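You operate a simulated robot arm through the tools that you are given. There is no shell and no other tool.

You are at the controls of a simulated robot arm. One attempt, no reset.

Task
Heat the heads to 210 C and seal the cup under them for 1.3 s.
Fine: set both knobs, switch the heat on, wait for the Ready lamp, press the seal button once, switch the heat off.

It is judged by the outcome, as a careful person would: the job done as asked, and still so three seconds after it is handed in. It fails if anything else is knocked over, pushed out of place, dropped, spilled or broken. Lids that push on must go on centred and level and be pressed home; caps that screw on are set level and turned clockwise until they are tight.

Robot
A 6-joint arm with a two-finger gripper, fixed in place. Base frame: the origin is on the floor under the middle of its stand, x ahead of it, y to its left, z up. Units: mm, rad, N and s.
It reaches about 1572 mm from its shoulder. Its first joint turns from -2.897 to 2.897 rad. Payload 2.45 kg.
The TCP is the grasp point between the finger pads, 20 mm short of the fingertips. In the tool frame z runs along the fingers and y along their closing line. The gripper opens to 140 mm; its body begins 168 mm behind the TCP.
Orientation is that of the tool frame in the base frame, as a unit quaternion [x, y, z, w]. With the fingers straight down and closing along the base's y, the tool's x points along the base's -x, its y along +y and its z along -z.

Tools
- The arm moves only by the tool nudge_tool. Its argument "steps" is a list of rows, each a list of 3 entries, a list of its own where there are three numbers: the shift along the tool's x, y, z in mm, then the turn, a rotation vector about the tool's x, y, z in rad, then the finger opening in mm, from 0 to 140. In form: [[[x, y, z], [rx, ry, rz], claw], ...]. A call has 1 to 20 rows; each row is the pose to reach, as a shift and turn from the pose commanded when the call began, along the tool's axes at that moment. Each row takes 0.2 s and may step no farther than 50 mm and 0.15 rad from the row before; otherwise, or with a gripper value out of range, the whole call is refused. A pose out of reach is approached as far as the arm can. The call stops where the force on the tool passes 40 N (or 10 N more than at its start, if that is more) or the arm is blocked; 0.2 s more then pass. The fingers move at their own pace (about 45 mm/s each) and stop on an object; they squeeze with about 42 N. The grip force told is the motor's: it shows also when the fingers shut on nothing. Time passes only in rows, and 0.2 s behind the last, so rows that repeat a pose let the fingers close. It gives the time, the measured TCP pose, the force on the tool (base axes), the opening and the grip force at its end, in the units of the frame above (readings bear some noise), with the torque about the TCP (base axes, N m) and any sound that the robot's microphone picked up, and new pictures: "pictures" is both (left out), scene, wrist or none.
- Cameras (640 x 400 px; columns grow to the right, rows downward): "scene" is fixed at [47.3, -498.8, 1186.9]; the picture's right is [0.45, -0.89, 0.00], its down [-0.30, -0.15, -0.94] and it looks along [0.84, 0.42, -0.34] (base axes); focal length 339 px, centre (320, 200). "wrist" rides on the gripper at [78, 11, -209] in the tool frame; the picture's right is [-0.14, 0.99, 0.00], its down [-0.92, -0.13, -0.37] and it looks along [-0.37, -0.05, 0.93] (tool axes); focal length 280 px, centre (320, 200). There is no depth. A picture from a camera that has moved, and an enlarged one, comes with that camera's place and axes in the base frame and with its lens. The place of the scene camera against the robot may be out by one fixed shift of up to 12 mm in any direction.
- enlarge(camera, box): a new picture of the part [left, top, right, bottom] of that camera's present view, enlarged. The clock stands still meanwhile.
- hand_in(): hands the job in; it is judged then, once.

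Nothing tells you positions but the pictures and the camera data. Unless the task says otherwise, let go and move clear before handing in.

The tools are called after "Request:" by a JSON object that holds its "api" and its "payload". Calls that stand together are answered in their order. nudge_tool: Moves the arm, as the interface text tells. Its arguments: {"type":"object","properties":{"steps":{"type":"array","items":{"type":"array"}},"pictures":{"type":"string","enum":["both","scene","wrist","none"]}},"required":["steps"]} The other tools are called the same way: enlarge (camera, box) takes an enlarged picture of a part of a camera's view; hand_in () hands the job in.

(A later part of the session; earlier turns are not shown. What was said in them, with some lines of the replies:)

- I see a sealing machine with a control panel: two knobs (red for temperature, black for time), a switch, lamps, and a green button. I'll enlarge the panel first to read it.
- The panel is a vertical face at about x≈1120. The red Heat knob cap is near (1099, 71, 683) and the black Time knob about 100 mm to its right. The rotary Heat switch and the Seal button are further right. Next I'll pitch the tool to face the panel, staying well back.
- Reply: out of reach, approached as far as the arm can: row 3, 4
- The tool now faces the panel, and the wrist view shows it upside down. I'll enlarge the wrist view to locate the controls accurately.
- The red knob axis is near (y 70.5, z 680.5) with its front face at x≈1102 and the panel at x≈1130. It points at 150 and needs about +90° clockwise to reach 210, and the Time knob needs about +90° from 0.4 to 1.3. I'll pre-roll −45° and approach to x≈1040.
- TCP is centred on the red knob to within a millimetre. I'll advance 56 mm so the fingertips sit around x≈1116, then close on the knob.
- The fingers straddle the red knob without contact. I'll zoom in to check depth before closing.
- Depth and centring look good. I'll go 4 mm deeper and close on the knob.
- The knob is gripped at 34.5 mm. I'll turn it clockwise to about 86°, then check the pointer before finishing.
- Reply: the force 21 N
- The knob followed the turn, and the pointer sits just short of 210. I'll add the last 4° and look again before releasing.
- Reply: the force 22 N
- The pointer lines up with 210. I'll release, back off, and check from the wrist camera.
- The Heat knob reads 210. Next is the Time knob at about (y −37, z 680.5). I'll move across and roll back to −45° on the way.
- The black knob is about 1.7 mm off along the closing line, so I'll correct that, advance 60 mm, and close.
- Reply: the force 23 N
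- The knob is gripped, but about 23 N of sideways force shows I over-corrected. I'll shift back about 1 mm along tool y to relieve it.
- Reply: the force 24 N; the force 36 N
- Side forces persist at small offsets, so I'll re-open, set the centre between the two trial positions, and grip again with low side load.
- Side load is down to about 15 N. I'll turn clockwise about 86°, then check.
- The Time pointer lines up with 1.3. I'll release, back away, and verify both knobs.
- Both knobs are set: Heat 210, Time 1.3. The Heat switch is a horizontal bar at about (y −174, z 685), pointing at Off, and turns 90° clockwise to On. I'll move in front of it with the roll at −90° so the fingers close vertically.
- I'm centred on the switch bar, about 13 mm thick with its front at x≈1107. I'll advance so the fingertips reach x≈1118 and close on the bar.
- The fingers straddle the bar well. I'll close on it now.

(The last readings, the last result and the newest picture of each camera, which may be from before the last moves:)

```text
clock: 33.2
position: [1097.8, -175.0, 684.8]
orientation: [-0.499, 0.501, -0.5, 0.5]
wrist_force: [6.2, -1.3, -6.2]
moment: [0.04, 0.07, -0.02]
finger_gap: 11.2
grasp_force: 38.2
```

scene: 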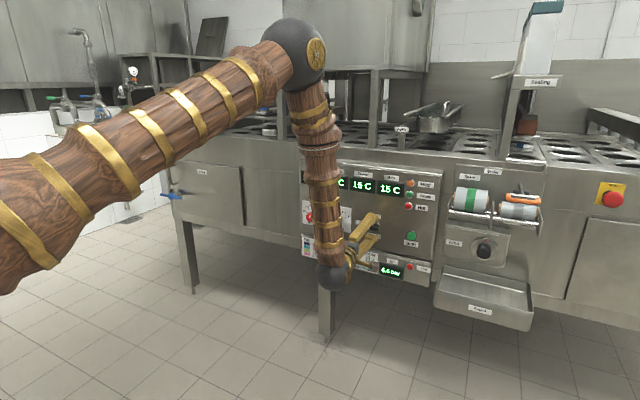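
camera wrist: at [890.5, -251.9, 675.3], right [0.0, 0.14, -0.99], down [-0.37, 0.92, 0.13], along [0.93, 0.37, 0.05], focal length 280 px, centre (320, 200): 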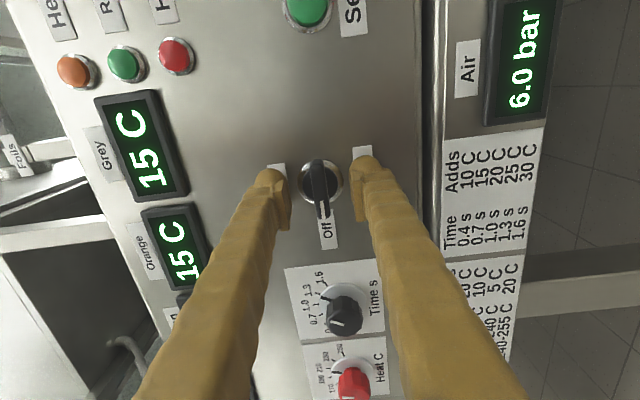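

The bar is gripped at 11 mm. I'll turn it 90° clockwise to On.

Request:
{"api": "nudge_tool", "payload": {"steps": [[[0, 0, 0], [0, 0, 0.13], 5], [[0, 0, 0], [0, 0, 0.26], 5], [[0, 0, 0], [0, 0, 0.39], 5], [[0, 0, 0], [0, 0, 0.52], 5], [[0, 0, 0], [0, 0, 0.65], 5], [[0, 0, 0], [0, 0, 0.78], 5], [[0, 0, 0], [0, 0, 0.91], 5], [[0, 0, 0], [0, 0, 1.04], 5], [[0, 0, 0], [0, 0, 1.17], 5], [[0, 0, 0], [0, 0, 1.3], 5], [[0, 0, 0], [0, 0, 1.43], 5], [[0, 0, 0], [0, 0, 1.56], 5], [[0, 0, 0], [0, 0, 1.56], 5]], "pictures": "both"}}

Request:
{"api": "enlarge", "payload": {"camera": "wrist", "box": [240, 120, 400, 220]}}

Request:
{"api": "enlarge", "payload": {"camera": "scene", "box": [290, 150, 450, 290]}}

```text
clock: 36.0
position: [1097.8, -175.5, 686.5]
orientation: [-0.002, 0.707, -0.004, 0.707]
wrist_force: [16.6, -33.9, 0.4]
moment: [-0.03, 0.0, -0.31]
finger_gap: 10.9
grasp_force: 38.9
camera wrist: at [890.5, -164.0, 608.4], right [0.0, 0.99, 0.13], down [-0.37, -0.12, 0.92], along [0.93, -0.05, 0.37], focal length 280 px, centre (320, 200)
```

scene: 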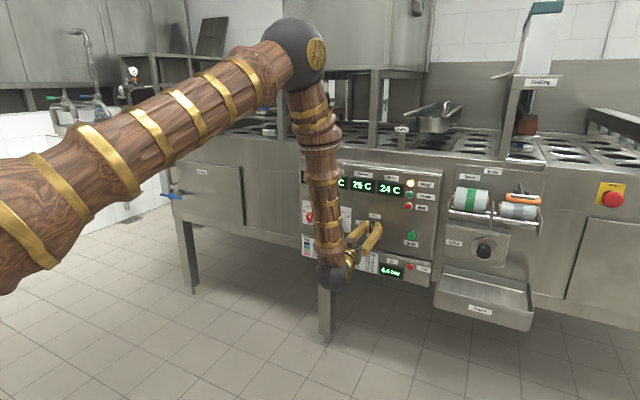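
wrist: 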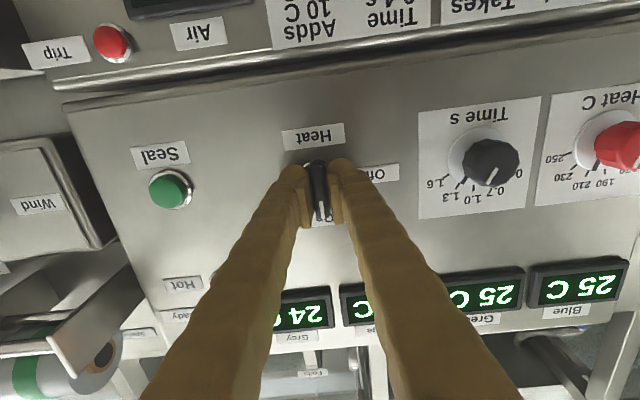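

```text
4.00 times, centred on (320, 170) of wrist
camera zoom: at [890.5, -164.0, 608.4], right [0.0, 0.99, 0.13], down [-0.37, -0.12, 0.92], along [0.93, -0.05, 0.37], focal length 1122 px, centre (320, 320)
```

zoom: 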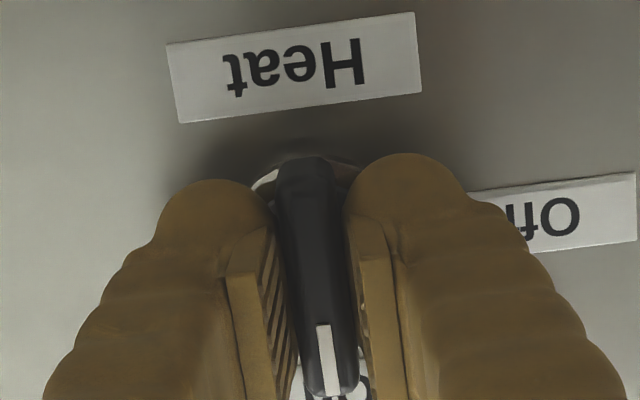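

```text
2.86 times, centred on (370, 220) of scene
camera zoom: at [47.3, -498.8, 1186.9], right [0.45, -0.89, 0.0], down [-0.3, -0.15, -0.94], along [0.84, 0.42, -0.34], focal length 969 px, centre (177, 143)
```

zoom: 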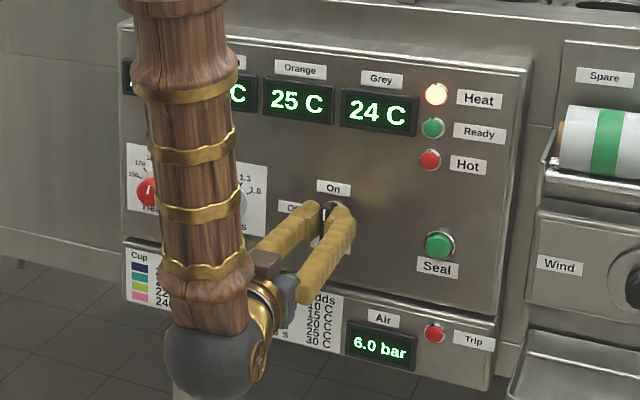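

Heat is on: the Heat lamp is lit and the temperatures are rising (about 25 °C). I'll release the switch and back off while it warms.

Request:
{"api": "nudge_tool", "payload": {"steps": [[[0, 0, 0], [0, 0, 0], 25], [[0, 0, 0], [0, 0, 0], 45], [[0, 0, 0], [0, 0, 0], 60], [[0, 0, -20], [0, 0, 0], 60], [[0, 0, -40], [0, 0, 0], 60], [[0, 0, -60], [0, 0, 0], 60], [[0, 0, -60], [0, 0, 0], 60]], "pictures": "both"}}

Request:
{"api": "enlarge", "payload": {"camera": "wrist", "box": [230, 100, 420, 220]}}

Request:
{"api": "enlarge", "payload": {"camera": "wrist", "box": [100, 120, 260, 220]}}

Request:
{"api": "enlarge", "payload": {"camera": "scene", "box": [290, 150, 450, 290]}}

```text
clock: 37.6
position: [1037.6, -173.1, 684.6]
orientation: [-0.002, 0.707, -0.003, 0.707]
wrist_force: [0.2, -0.9, 0.1]
moment: [0.02, 0.0, 0.01]
finger_gap: 60.2
grasp_force: 0.1
camera wrist: at [829.2, -162.3, 607.4], right [0.0, 0.99, 0.13], down [-0.37, -0.12, 0.92], along [0.93, -0.05, 0.37], focal length 280 px, centre (320, 200)
```

scene: 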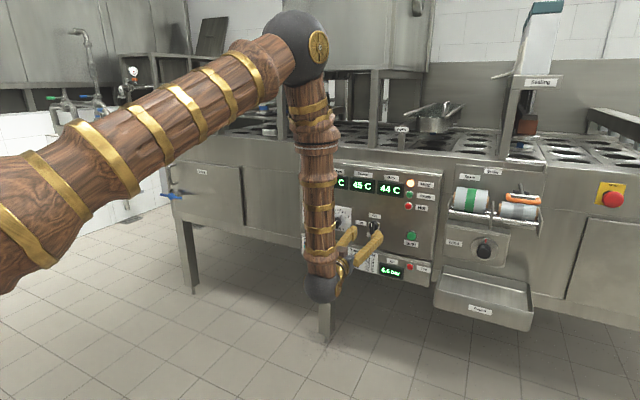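
wrist: 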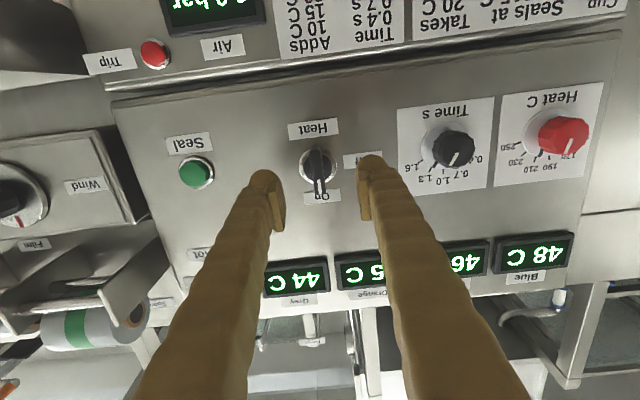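

```text
3.33 times, centred on (325, 160) of wrist
camera zoom: at [829.2, -162.3, 607.4], right [0.0, 0.99, 0.13], down [-0.37, -0.12, 0.92], along [0.93, -0.05, 0.37], focal length 935 px, centre (303, 333)
```

zoom: 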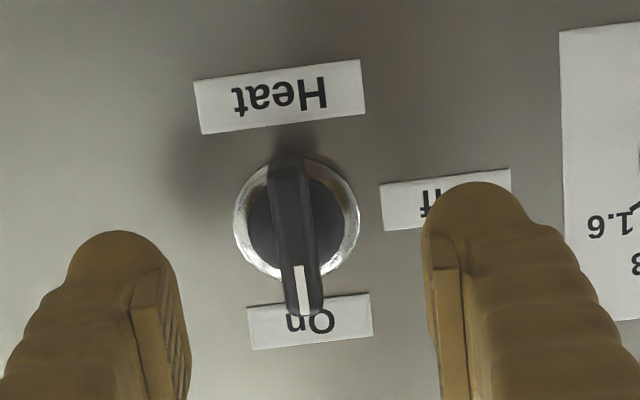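

```text
4.00 times, centred on (180, 170) of wrist
camera zoom: at [829.2, -162.3, 607.4], right [0.0, 0.99, 0.13], down [-0.37, -0.12, 0.92], along [0.93, -0.05, 0.37], focal length 1122 px, centre (880, 320)
```

zoom: 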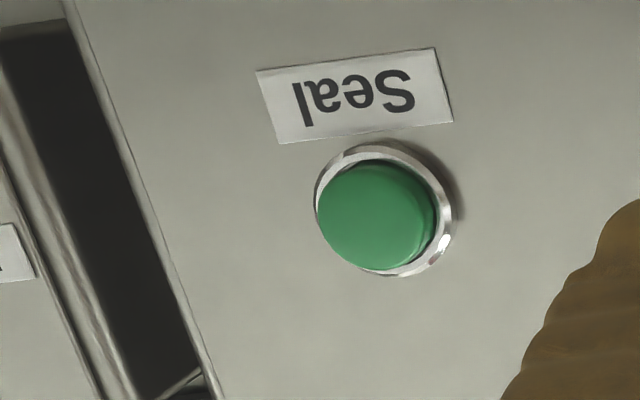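

```text
2.86 times, centred on (370, 220) of scene
camera zoom: at [47.3, -498.8, 1186.9], right [0.45, -0.89, 0.0], down [-0.3, -0.15, -0.94], along [0.84, 0.42, -0.34], focal length 969 px, centre (177, 143)
```

zoom: 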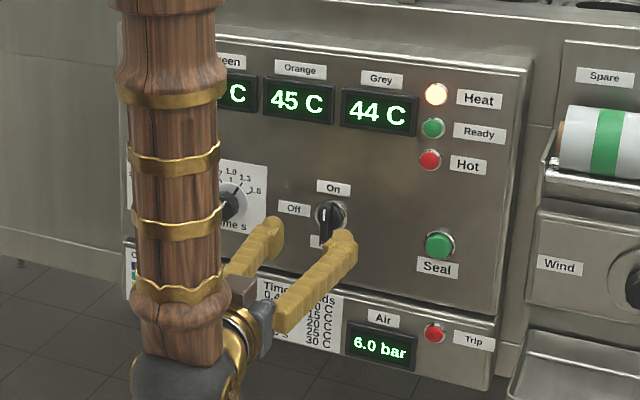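

Heating at about 13 °C/s (44–48 °C now), so Ready is roughly 13 s away. The Seal button centre is about (y −308, z 674) with its face at x≈1118. I'll move in front of it with the fingers closed.

Request:
{"api": "nudge_tool", "payload": {"steps": [[[2, -22.4, 0], [0, 0, 0.002], 40], [[4, -44.9, 0], [0, 0, 0.004], 20], [[6, -67.3, 0], [0, 0, 0.006], 0], [[8, -89.7, 0], [0, 0, 0.008], 0], [[10, -112.2, 0], [0, 0, 0.01], 0], [[12.05, -134.6, 5], [0, 0, 0.01], 0], [[12.05, -134.6, 20], [0, 0, 0.01], 0], [[12.05, -134.6, 31], [0, 0, 0.01], 0]], "pictures": "both"}}

Request:
{"api": "enlarge", "payload": {"camera": "wrist", "box": [240, 120, 400, 220]}}

Request:
{"api": "enlarge", "payload": {"camera": "scene", "box": [290, 150, 450, 290]}}

```text
clock: 39.4
position: [1070.0, -309.1, 674.7]
orientation: [0.0, 0.707, 0.0, 0.707]
wrist_force: [0.5, -0.1, -0.2]
moment: [-0.03, -0.04, -0.02]
finger_gap: 0.1
grasp_force: 29.5
camera wrist: at [861.5, -297.8, 597.3], right [0.0, 0.99, 0.14], down [-0.37, -0.13, 0.92], along [0.93, -0.05, 0.36], focal length 280 px, centre (320, 200)
```

scene: 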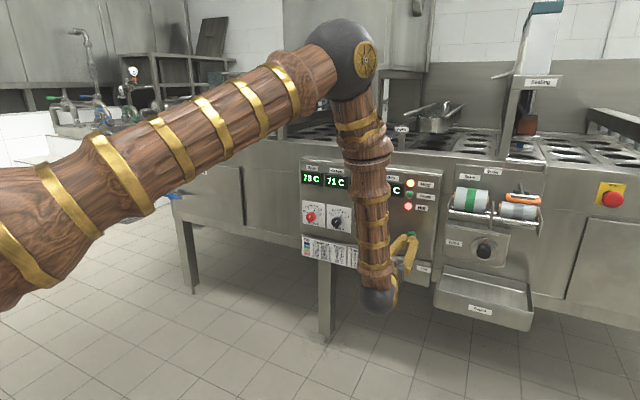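
wrist: 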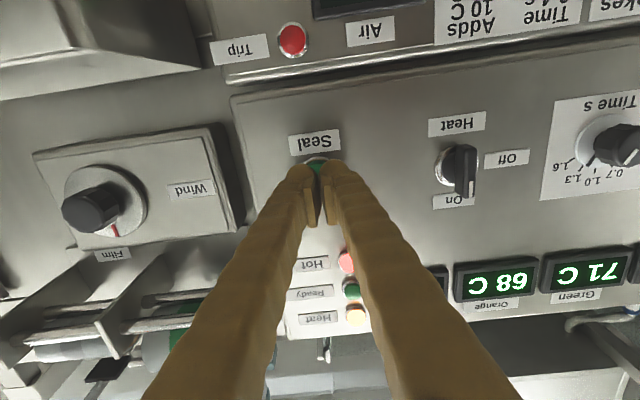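

```text
4.00 times, centred on (320, 170) of wrist
camera zoom: at [861.5, -297.8, 597.3], right [0.0, 0.99, 0.14], down [-0.37, -0.13, 0.92], along [0.93, -0.05, 0.36], focal length 1122 px, centre (320, 320)
```

zoom: 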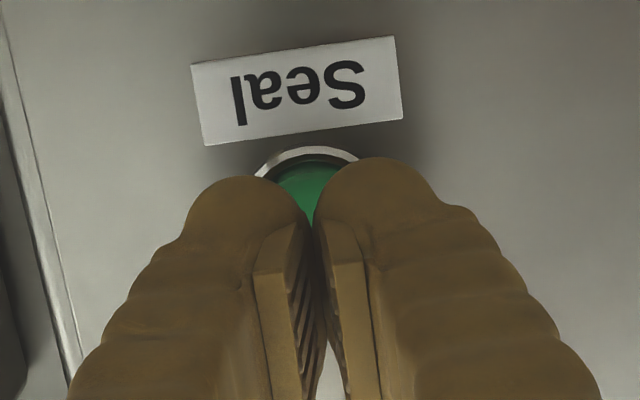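

```text
2.86 times, centred on (370, 220) of scene
camera zoom: at [47.3, -498.8, 1186.9], right [0.45, -0.89, 0.0], down [-0.3, -0.15, -0.94], along [0.84, 0.42, -0.34], focal length 969 px, centre (177, 143)
```

zoom: 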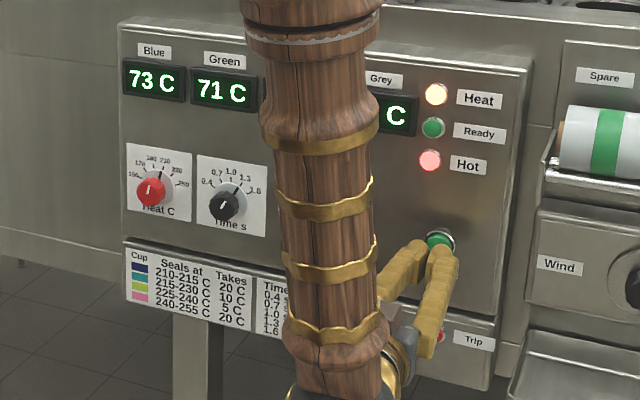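

The red Hot lamp is a normal hot-surface warning. The closed fingertips form a V over the button, so I'll shift about 13 mm in +y to put one fingertip squarely on it. I'll stop short of contact and wait for Ready.

Request:
{"api": "nudge_tool", "payload": {"steps": [[[0.5, 7, 4], [0, 0, 0], 0], [[0.5, 13, 10], [0, 0, 0], 0], [[0.5, 13, 16], [0, 0, 0], 0], [[0.5, 13, 16], [0, 0, 0], 0]], "pictures": "both"}}

Request:
{"api": "enlarge", "payload": {"camera": "wrist", "box": [220, 120, 380, 220]}}

Request:
{"api": "enlarge", "payload": {"camera": "scene", "box": [370, 170, 450, 260]}}

```text
clock: 40.4
position: [1083.8, -295.3, 673.1]
orientation: [0.001, 0.707, -0.001, 0.707]
wrist_force: [0.3, 0.6, 0.4]
moment: [0.02, 0.01, -0.01]
finger_gap: 0.3
grasp_force: 29.0
camera wrist: at [876.9, -284.4, 596.7], right [0.0, 0.99, 0.14], down [-0.37, -0.13, 0.92], along [0.93, -0.05, 0.37], focal length 280 px, centre (320, 200)
```

scene: 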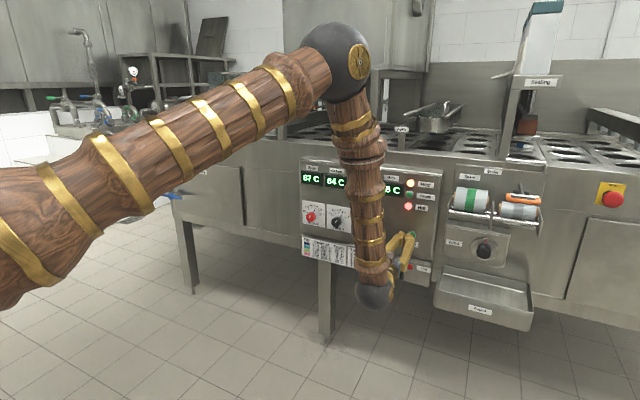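
wrist: 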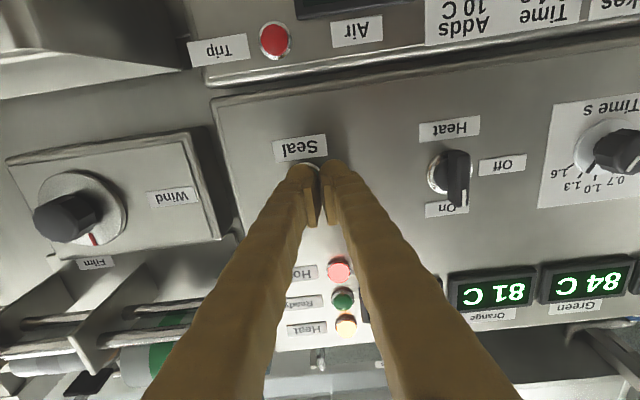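

```text
4.00 times, centred on (300, 170) of wrist
camera zoom: at [876.9, -284.4, 596.7], right [0.0, 0.99, 0.14], down [-0.37, -0.13, 0.92], along [0.93, -0.05, 0.37], focal length 1122 px, centre (400, 320)
```

zoom: 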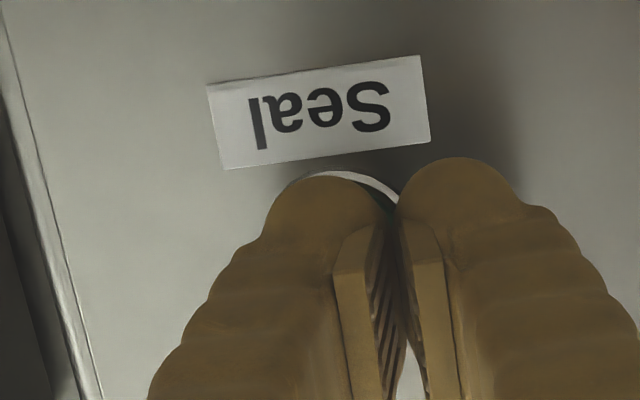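

```text
4.44 times, centred on (410, 215) of scene
camera zoom: at [47.3, -498.8, 1186.9], right [0.45, -0.89, 0.0], down [-0.3, -0.15, -0.94], along [0.84, 0.42, -0.34], focal length 1507 px, centre (-80, 133)
```

zoom: 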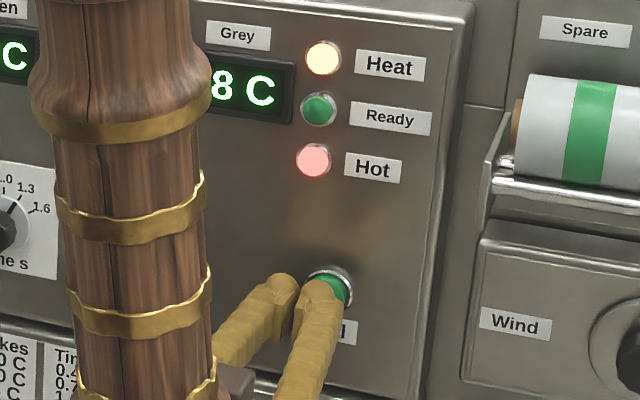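

The fingertip is lined up over the button, roughly 14 mm away. I'll wait for the heads to heat (grey is slowest, 78 °C) and keep checking the lamps.

Request:
{"api": "nudge_tool", "payload": {"steps": [[[0, 1, 0], [0, 0, 0], 0], [[0, 1, 0], [0, 0, 0], 0], [[0, 1, 0], [0, 0, 0], 0], [[0, 1, 0], [0, 0, 0], 0], [[0, 1, 0], [0, 0, 0], 0], [[0, 1, 0], [0, 0, 0], 0], [[0, 1, 0], [0, 0, 0], 0], [[0, 1, 0], [0, 0, 0], 0], [[0, 1, 0], [0, 0, 0], 0], [[0, 1, 0], [0, 0, 0], 0], [[0, 1, 0], [0, 0, 0], 0], [[0, 1, 0], [0, 0, 0], 0], [[0, 1, 0], [0, 0, 0], 0], [[0, 1, 0], [0, 0, 0], 0], [[0, 1, 0], [0, 0, 0], 0], [[0, 1, 0], [0, 0, 0], 0], [[0, 1, 0], [0, 0, 0], 0], [[0, 1, 0], [0, 0, 0], 0], [[0, 1, 0], [0, 0, 0], 0], [[0, 1, 0], [0, 0, 0], 0]], "pictures": "none"}}

Request:
{"api": "enlarge", "payload": {"camera": "scene", "box": [290, 150, 450, 250]}}

```text
clock: 44.6
position: [1084.6, -294.2, 673.7]
orientation: [0.0, 0.707, -0.001, 0.707]
wrist_force: [-0.1, 0.5, -0.8]
moment: [0.01, 0.04, -0.01]
finger_gap: 0.0
grasp_force: 29.2
```

```text
4.00 times, centred on (370, 200) of scene
camera zoom: at [47.3, -498.8, 1186.9], right [0.45, -0.89, 0.0], down [-0.3, -0.15, -0.94], along [0.84, 0.42, -0.34], focal length 1356 px, centre (120, 200)
```

zoom: 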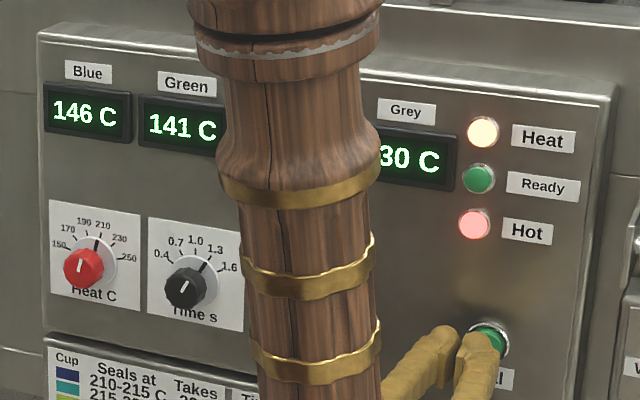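

Request:
{"api": "nudge_tool", "payload": {"steps": [[[0, 0, 0], [0, 0, 0], 0], [[0, 0, 0], [0, 0, 0], 0], [[0, 0, 0], [0, 0, 0], 0], [[0, 0, 0], [0, 0, 0], 0], [[0, 0, 0], [0, 0, 0], 0], [[0, 0, 0], [0, 0, 0], 0], [[0, 0, 0], [0, 0, 0], 0], [[0, 0, 0], [0, 0, 0], 0], [[0, 0, 0], [0, 0, 0], 0], [[0, 0, 0], [0, 0, 0], 0], [[0, 0, 0], [0, 0, 0], 0], [[0, 0, 0], [0, 0, 0], 0], [[0, 0, 0], [0, 0, 0], 0], [[0, 0, 0], [0, 0, 0], 0], [[0, 0, 0], [0, 0, 0], 0], [[0, 0, 0], [0, 0, 0], 0], [[0, 0, 0], [0, 0, 0], 0], [[0, 0, 0], [0, 0, 0], 0], [[0, 0, 0], [0, 0, 0], 0], [[0, 0, 0], [0, 0, 0], 0]], "pictures": "none"}}

Request:
{"api": "enlarge", "payload": {"camera": "scene", "box": [290, 150, 450, 250]}}

```text
clock: 48.8
position: [1084.3, -294.1, 674.4]
orientation: [0.0, 0.707, 0.0, 0.707]
wrist_force: [-0.5, -0.3, -0.6]
moment: [0.0, -0.04, 0.01]
finger_gap: 0.0
grasp_force: 28.7
```

```text
4.00 times, centred on (370, 200) of scene
camera zoom: at [47.3, -498.8, 1186.9], right [0.45, -0.89, 0.0], down [-0.3, -0.15, -0.94], along [0.84, 0.42, -0.34], focal length 1356 px, centre (120, 200)
```

zoom: 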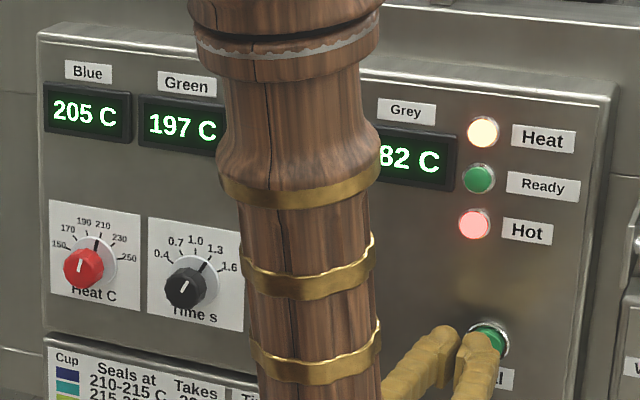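

Request:
{"api": "nudge_tool", "payload": {"steps": [[[0, 0, 0], [0, 0, 0], 0], [[0, 0, 0], [0, 0, 0], 0], [[0, 0, 0], [0, 0, 0], 0], [[0, 0, 0], [0, 0, 0], 0], [[0, 0, 0], [0, 0, 0], 0], [[0, 0, 0], [0, 0, 0], 0], [[0, 0, 0], [0, 0, 0], 0]], "pictures": "none"}}

Request:
{"api": "enlarge", "payload": {"camera": "scene", "box": [290, 150, 450, 250]}}

```text
clock: 50.4
position: [1083.5, -293.6, 673.9]
orientation: [-0.001, 0.707, 0.001, 0.707]
wrist_force: [0.4, 0.1, 0.2]
moment: [0.03, 0.01, 0.02]
finger_gap: 0.0
grasp_force: 29.2
```

```text
4.00 times, centred on (370, 200) of scene
camera zoom: at [47.3, -498.8, 1186.9], right [0.45, -0.89, 0.0], down [-0.3, -0.15, -0.94], along [0.84, 0.42, -0.34], focal length 1356 px, centre (120, 200)
```

zoom: 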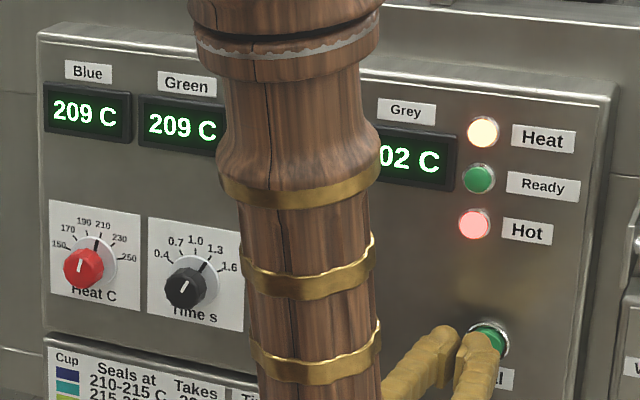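

Request:
{"api": "nudge_tool", "payload": {"steps": [[[0, 0, 0], [0, 0, 0], 0], [[0, 0, 0], [0, 0, 0], 0], [[0, 0, 0], [0, 0, 0], 0], [[0, 0, 0], [0, 0, 0], 0], [[0, 0, 0], [0, 0, 0], 0]], "pictures": "none"}}

Request:
{"api": "enlarge", "payload": {"camera": "scene", "box": [290, 150, 450, 250]}}

```text
clock: 51.6
position: [1085.3, -294.7, 673.5]
orientation: [0.0, 0.707, 0.0, 0.707]
wrist_force: [0.2, -0.1, 0.2]
moment: [0.01, -0.01, 0.01]
finger_gap: 0.1
grasp_force: 29.8
```

```text
4.00 times, centred on (370, 200) of scene
camera zoom: at [47.3, -498.8, 1186.9], right [0.45, -0.89, 0.0], down [-0.3, -0.15, -0.94], along [0.84, 0.42, -0.34], focal length 1356 px, centre (120, 200)
```

zoom: 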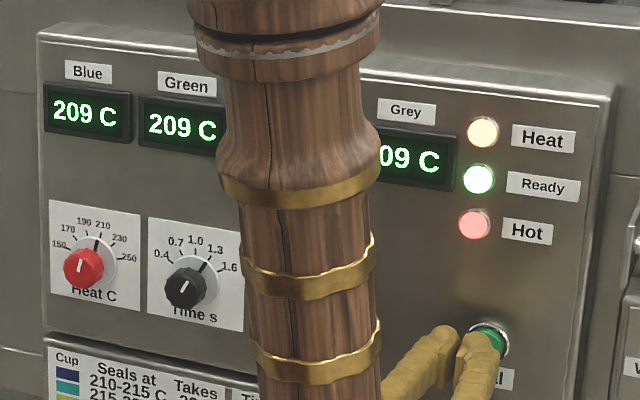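

Ready is lit and all heads read 209 °C, which matches the 210 setting to within reading error. The clock is stopped while I enlarge, so I'll check the sealing head and cup once before pressing.

Request:
{"api": "enlarge", "payload": {"camera": "scene", "box": [490, 60, 570, 160]}}

Request:
{"api": "enlarge", "payload": {"camera": "scene", "box": [395, 220, 435, 250]}}

```text
4.00 times, centred on (530, 110) of scene
camera zoom: at [47.3, -498.8, 1186.9], right [0.45, -0.89, 0.0], down [-0.3, -0.15, -0.94], along [0.84, 0.42, -0.34], focal length 1356 px, centre (-520, 560)
```

zoom: 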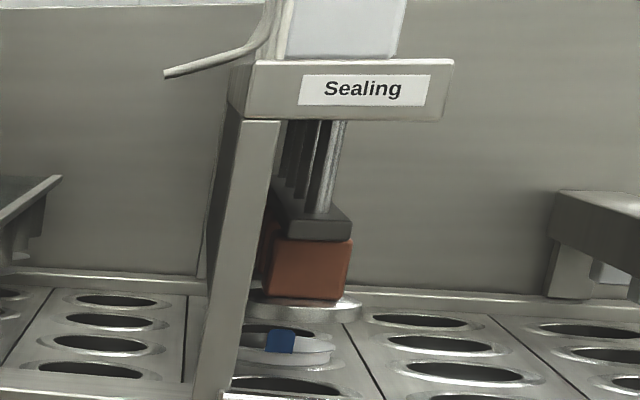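

```text
13.33 times, centred on (415, 235) of scene
camera zoom: at [47.3, -498.8, 1186.9], right [0.45, -0.89, 0.0], down [-0.3, -0.15, -0.94], along [0.84, 0.42, -0.34], focal length 4520 px, centre (-947, -267)
```

zoom: 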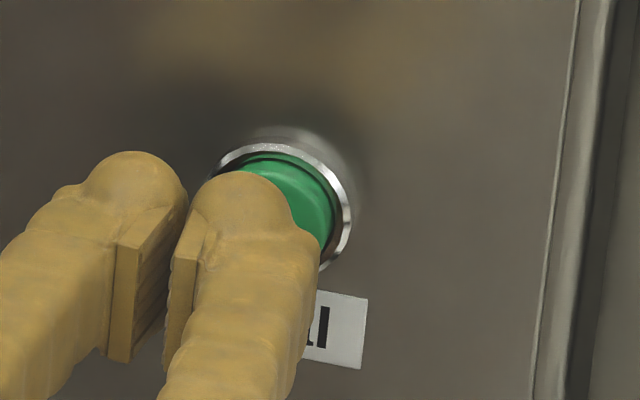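

The cup under the heads has a blue tag, and the press with the set time suits it. Ready is lit, so I'll press the Seal button now in small steps.

Request:
{"api": "nudge_tool", "payload": {"steps": [[[0, 0, 6], [0, 0, 0], 0], [[0, 0, 10], [0, 0, 0], 0], [[0, 0, 13], [0, 0, 0], 0], [[0, 0, 15], [0, 0, 0], 0], [[0, 0, 17], [0, 0, 0], 0]], "pictures": "none"}}

Request:
{"api": "enlarge", "payload": {"camera": "scene", "box": [370, 170, 450, 260]}}

Request:
{"api": "enlarge", "payload": {"camera": "scene", "box": [490, 60, 570, 160]}}

```text
clock: 52.8
position: [1100.6, -294.4, 674.1]
orientation: [-0.001, 0.707, 0.0, 0.707]
wrist_force: [-5.5, 3.3, 0.8]
moment: [0.0, 0.01, -0.01]
finger_gap: 0.0
grasp_force: 29.5
heard: click
```

```text
4.44 times, centred on (410, 215) of scene
camera zoom: at [47.3, -498.8, 1186.9], right [0.45, -0.89, 0.0], down [-0.3, -0.15, -0.94], along [0.84, 0.42, -0.34], focal length 1507 px, centre (-80, 133)
```

zoom: 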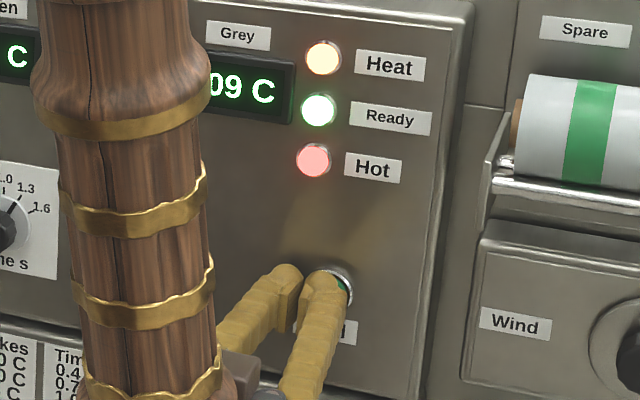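

```text
4.00 times, centred on (530, 110) of scene
camera zoom: at [47.3, -498.8, 1186.9], right [0.45, -0.89, 0.0], down [-0.3, -0.15, -0.94], along [0.84, 0.42, -0.34], focal length 1356 px, centre (-520, 560)
```

zoom: 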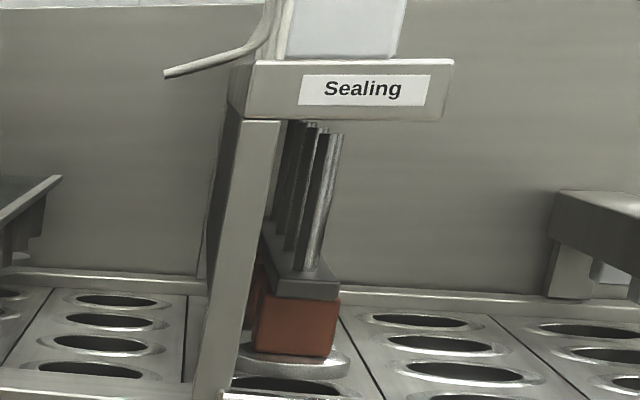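

A click sounded and the head came down on the cup, so the press registered. I'll withdraw straight away so it counts as a single press, and watch the cycle.

Request:
{"api": "nudge_tool", "payload": {"steps": [[[0, 0, -15], [0, 0, 0], 0], [[0, 0, -40], [0, 0, 0], 0], [[0, 0, -62], [0, 0, 0], 0], [[0, 0, -62], [0, 0, 0], 0]], "pictures": "none"}}

Request:
{"api": "enlarge", "payload": {"camera": "scene", "box": [490, 60, 570, 160]}}

Request:
{"api": "enlarge", "payload": {"camera": "scene", "box": [290, 150, 450, 250]}}

```text
clock: 53.8
position: [1038.9, -294.4, 673.3]
orientation: [-0.001, 0.707, 0.0, 0.707]
wrist_force: [0.9, 0.1, -0.3]
moment: [-0.02, 0.04, -0.03]
finger_gap: 0.0
grasp_force: 29.5
```

```text
4.00 times, centred on (530, 110) of scene
camera zoom: at [47.3, -498.8, 1186.9], right [0.45, -0.89, 0.0], down [-0.3, -0.15, -0.94], along [0.84, 0.42, -0.34], focal length 1356 px, centre (-520, 560)
```

zoom: 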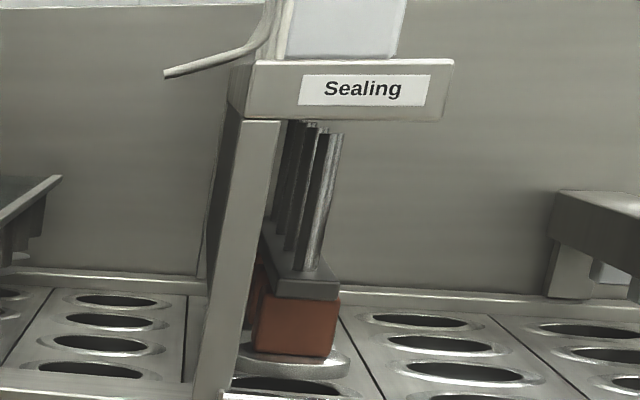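

```text
4.00 times, centred on (370, 200) of scene
camera zoom: at [47.3, -498.8, 1186.9], right [0.45, -0.89, 0.0], down [-0.3, -0.15, -0.94], along [0.84, 0.42, -0.34], focal length 1356 px, centre (120, 200)
```

zoom: 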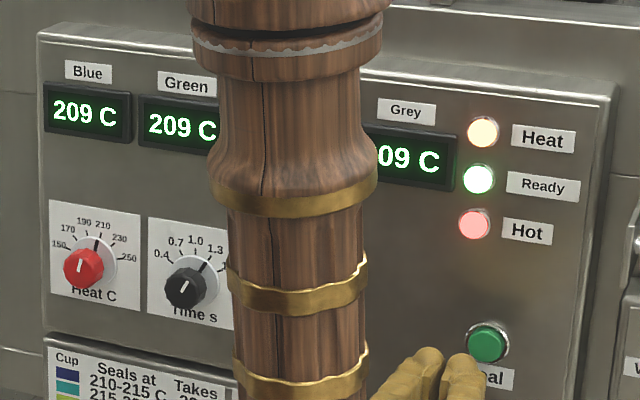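

The head is holding down on the cup for the timed seal. I'll move back in front of the Heat switch with the fingers opening, ready to turn it off.

Request:
{"api": "nudge_tool", "payload": {"steps": [[[-2.2, 23.7, 0], [0, 0, 0], 0], [[-4.4, 47.4, 0], [0, 0, 0], 0], [[-6.6, 71.1, 0], [0, 0, 0], 20], [[-8.8, 94.8, 0], [0, 0, 0], 40], [[-11.1, 118.5, 0], [0, 0, 0], 55], [[-11.1, 118.5, 0], [0, 0, 0], 55], [[-11.1, 118.5, 0], [0, 0, 0], 55]], "pictures": "wrist"}}

Request:
{"api": "enlarge", "payload": {"camera": "wrist", "box": [230, 100, 420, 220]}}

Request:
{"api": "enlarge", "payload": {"camera": "scene", "box": [490, 60, 570, 160]}}

Request:
{"api": "enlarge", "payload": {"camera": "scene", "box": [290, 150, 450, 250]}}

```text
clock: 55.4
position: [1039.8, -176.6, 684.4]
orientation: [0.0, 0.707, -0.001, 0.707]
wrist_force: [-0.3, -0.4, 0.2]
moment: [-0.06, 0.03, 0.03]
finger_gap: 55.1
grasp_force: 0.0
camera wrist: at [831.4, -165.6, 607.7], right [0.0, 0.99, 0.14], down [-0.37, -0.13, 0.92], along [0.93, -0.05, 0.36], focal length 280 px, centre (320, 200)
```

wrist: 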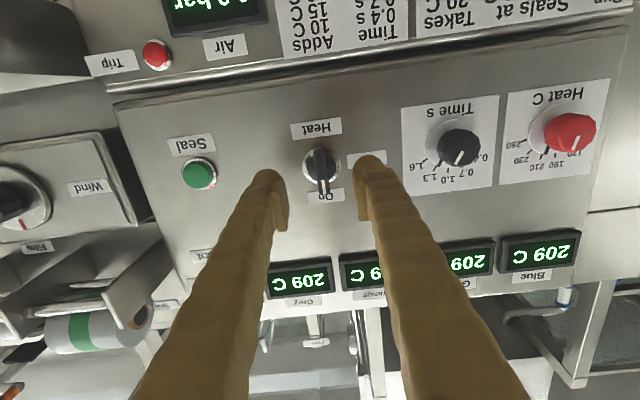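

```text
3.33 times, centred on (325, 160) of wrist
camera zoom: at [831.4, -165.6, 607.7], right [0.0, 0.99, 0.14], down [-0.37, -0.13, 0.92], along [0.93, -0.05, 0.36], focal length 935 px, centre (303, 333)
```

zoom: 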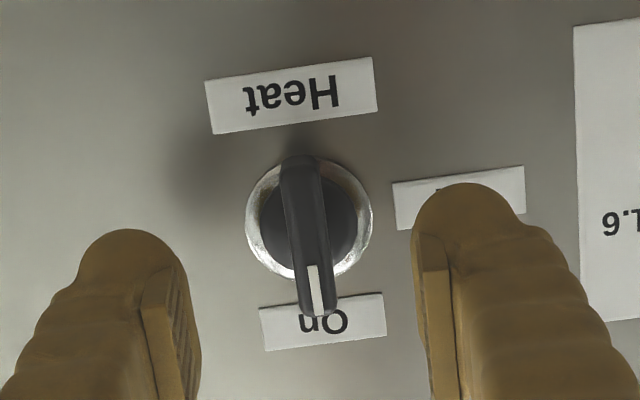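

```text
4.00 times, centred on (530, 110) of scene
camera zoom: at [47.3, -498.8, 1186.9], right [0.45, -0.89, 0.0], down [-0.3, -0.15, -0.94], along [0.84, 0.42, -0.34], focal length 1356 px, centre (-520, 560)
```

zoom: 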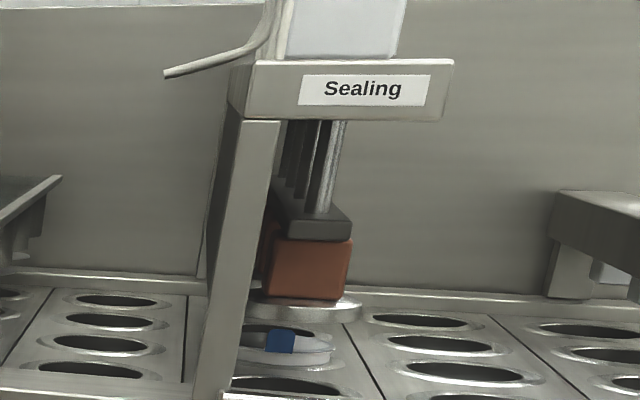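

```text
4.00 times, centred on (370, 200) of scene
camera zoom: at [47.3, -498.8, 1186.9], right [0.45, -0.89, 0.0], down [-0.3, -0.15, -0.94], along [0.84, 0.42, -0.34], focal length 1356 px, centre (120, 200)
```

zoom: 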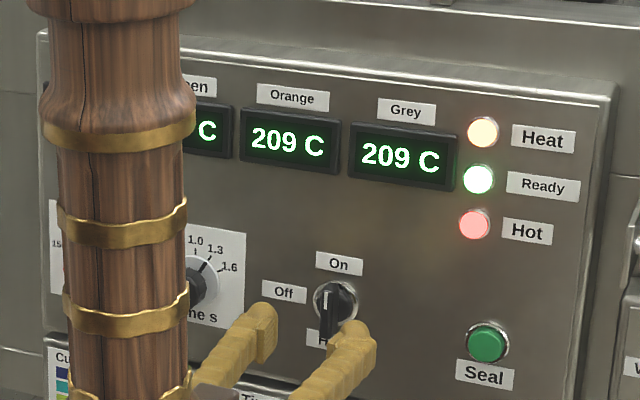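

The seal cycle has finished and the head is back up. The bar is vertical (On), so I'll advance, grip it, and turn it back to Off.

Request:
{"api": "nudge_tool", "payload": {"steps": [[[0, 0.8, 15], [0, 0, 0], 55], [[0, 0.8, 30], [0, 0, 0], 50], [[0, 0.8, 45], [0, 0, 0], 50], [[0, 0.8, 54], [0, 0, 0], 50], [[0, 0.8, 58], [0, 0, 0], 50], [[0, 0.8, 58], [0, 0, 0], 35], [[0, 0.8, 58], [0, 0, 0], 20], [[0, 0.8, 58], [0, 0, 0], 5], [[0, 0.8, 58], [0, 0, 0], 5], [[0, 0.8, 58], [0, 0, 0], 5]], "pictures": "wrist"}}

```text
clock: 57.6
position: [1098.1, -175.2, 685.1]
orientation: [-0.001, 0.707, 0.0, 0.707]
wrist_force: [4.9, -3.6, -2.1]
moment: [0.0, 0.0, -0.01]
finger_gap: 11.3
grasp_force: 37.9
camera wrist: at [890.4, -163.7, 607.9], right [0.0, 0.99, 0.14], down [-0.37, -0.13, 0.92], along [0.93, -0.05, 0.37], focal length 280 px, centre (320, 200)
```

wrist: 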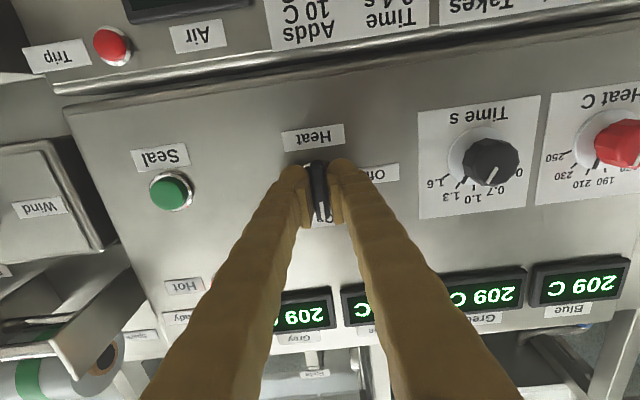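

The switch is gripped with almost no side load. I'll turn it 90° counter-clockwise to Off.

Request:
{"api": "nudge_tool", "payload": {"steps": [[[0, 0, 0], [0, 0, -0.13], 5], [[0, 0, 0], [0, 0, -0.26], 5], [[0, 0, 0], [0, 0, -0.39], 5], [[0, 0, 0], [0, 0, -0.52], 5], [[0, 0, 0], [0, 0, -0.65], 5], [[0, 0, 0], [0, 0, -0.78], 5], [[0, 0, 0], [0, 0, -0.91], 5], [[0, 0, 0], [0, 0, -1.04], 5], [[0, 0, 0], [0, 0, -1.17], 5], [[0, 0, 0], [0, 0, -1.3], 5], [[0, 0, 0], [0, 0, -1.43], 5], [[0, 0, 0], [0, 0, -1.571], 5], [[0, 0, 0], [0, 0, -1.571], 5]], "pictures": "both"}}

Request:
{"api": "enlarge", "payload": {"camera": "scene", "box": [290, 150, 450, 250]}}

```text
clock: 60.4
position: [1097.7, -174.8, 684.8]
orientation: [0.501, -0.499, 0.5, -0.5]
wrist_force: [7.9, 20.2, -9.2]
moment: [0.03, 0.1, 0.29]
finger_gap: 10.9
grasp_force: 38.0
camera wrist: at [890.5, -253.0, 675.3], right [0.0, 0.14, -0.99], down [-0.37, 0.92, 0.13], along [0.93, 0.37, 0.05], focal length 280 px, centre (320, 200)
```

scene: 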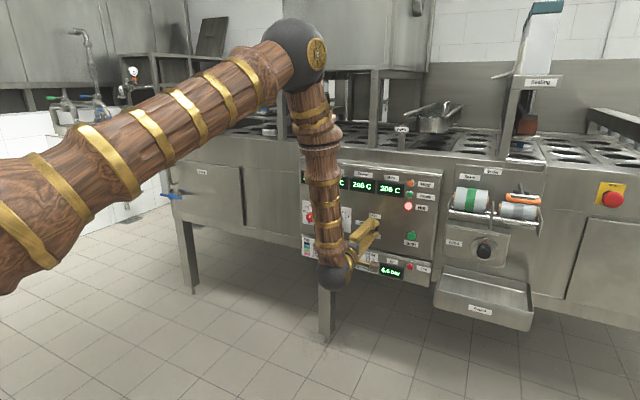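
wrist: 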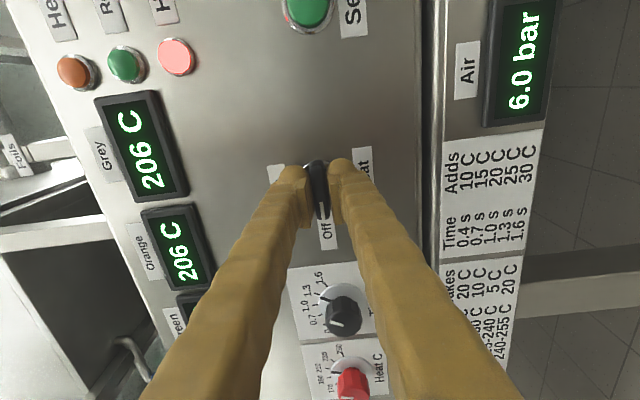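

```text
4.00 times, centred on (370, 200) of scene
camera zoom: at [47.3, -498.8, 1186.9], right [0.45, -0.89, 0.0], down [-0.3, -0.15, -0.94], along [0.84, 0.42, -0.34], focal length 1356 px, centre (120, 200)
```

zoom: 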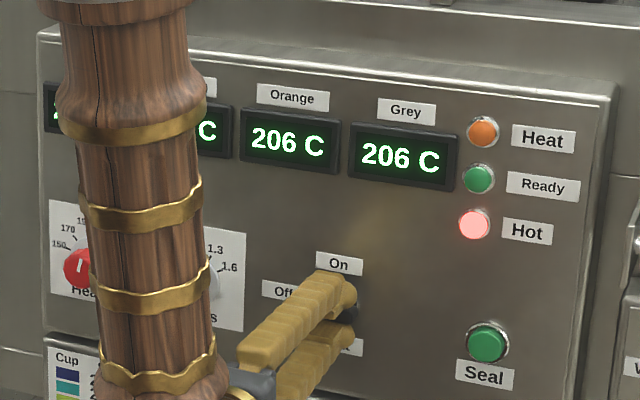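

Heat and Ready lamps are out and the temperatures are falling (206 °C), so the heat is off. I'll release the switch and back well clear.

Request:
{"api": "nudge_tool", "payload": {"steps": [[[0, 0, 0], [0, 0, 0], 25], [[0, 0, 0], [0, 0, 0], 45], [[0, 0, 0], [0, 0, 0], 60], [[0, 0, -20], [0, 0, 0], 60], [[0, 0, -50], [0, 0, 0], 60], [[0, 0, -90], [0, 0, 0], 60], [[0, 0, -130], [0, 0, 0], 60], [[0, 0, -170], [0, 0, 0], 60], [[0, 0, -200], [0, 0, 0], 60], [[0, 0, -200], [0, 0, 0], 60]], "pictures": "both"}}

Request:
{"api": "enlarge", "payload": {"camera": "scene", "box": [290, 150, 450, 250]}}

Request:
{"api": "enlarge", "payload": {"camera": "scene", "box": [490, 60, 570, 160]}}

Request:
{"api": "enlarge", "payload": {"camera": "wrist", "box": [250, 120, 410, 320]}}

```text
clock: 62.6
position: [898.0, -175.0, 684.9]
orientation: [-0.5, 0.5, -0.5, 0.5]
wrist_force: [-0.1, -0.4, -1.2]
moment: [-0.01, 0.0, 0.02]
finger_gap: 60.3
grasp_force: 0.1
camera wrist: at [689.9, -253.7, 674.7], right [0.0, 0.14, -0.99], down [-0.37, 0.92, 0.13], along [0.93, 0.37, 0.05], focal length 280 px, centre (320, 200)
```

scene: 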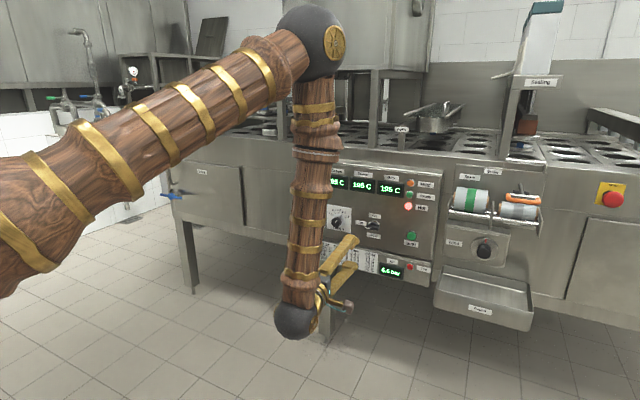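
wrist: 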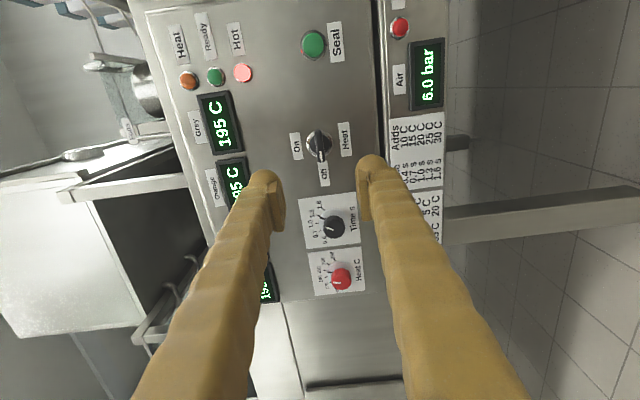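

```text
4.00 times, centred on (370, 200) of scene
camera zoom: at [47.3, -498.8, 1186.9], right [0.45, -0.89, 0.0], down [-0.3, -0.15, -0.94], along [0.84, 0.42, -0.34], focal length 1356 px, centre (120, 200)
```

zoom: 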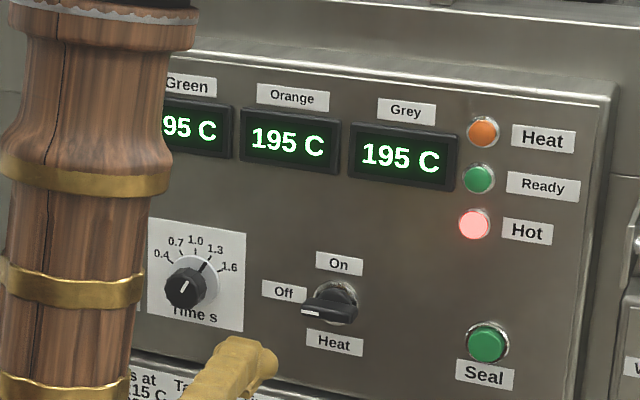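

```text
4.00 times, centred on (530, 110) of scene
camera zoom: at [47.3, -498.8, 1186.9], right [0.45, -0.89, 0.0], down [-0.3, -0.15, -0.94], along [0.84, 0.42, -0.34], focal length 1356 px, centre (-520, 560)
```

zoom: 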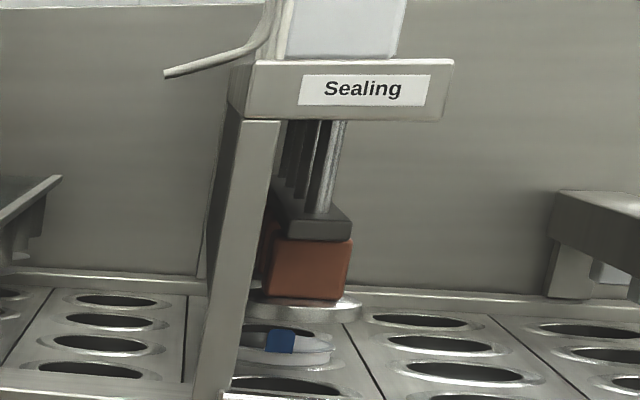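

```text
2.00 times, centred on (330, 220) of wrist
camera zoom: at [689.9, -253.7, 674.7], right [0.0, 0.14, -0.99], down [-0.37, 0.92, 0.13], along [0.93, 0.37, 0.05], focal length 561 px, centre (300, 160)
```

zoom: 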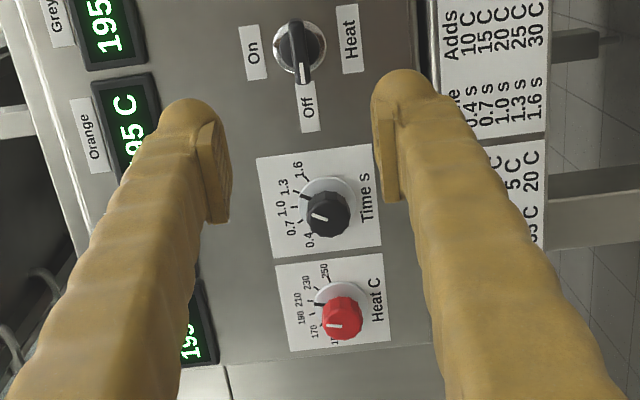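

The switch is back at Off and the knobs still read 210 and 1.3. The cup has been sealed once, the head is up, the heads are cooling, the Trip lamp is not lit, and the arm is clear. I'm handing in.

Request:
{"api": "hand_in", "payload": {}}

```text
The job is handed in.
```

The cup was sealed once at the 1.3 s setting, and the job is handed in.

- **Heat:** the knob is set at the 210 mark. The displays I could see, including the slowest head, levelled off at 209 °C, and the Ready lamp was lit when I pressed.
- **Seal:** I pressed the Seal button once. The button clicked, the head came down on the cup, and it had lifted again when I next checked.
- **Afterwards:** the heat switch is back at Off and the heads had cooled to about 195 °C. The red Hot lamp was still lit at my last check. The arm is clear of the panel, and I saw nothing knocked or moved.
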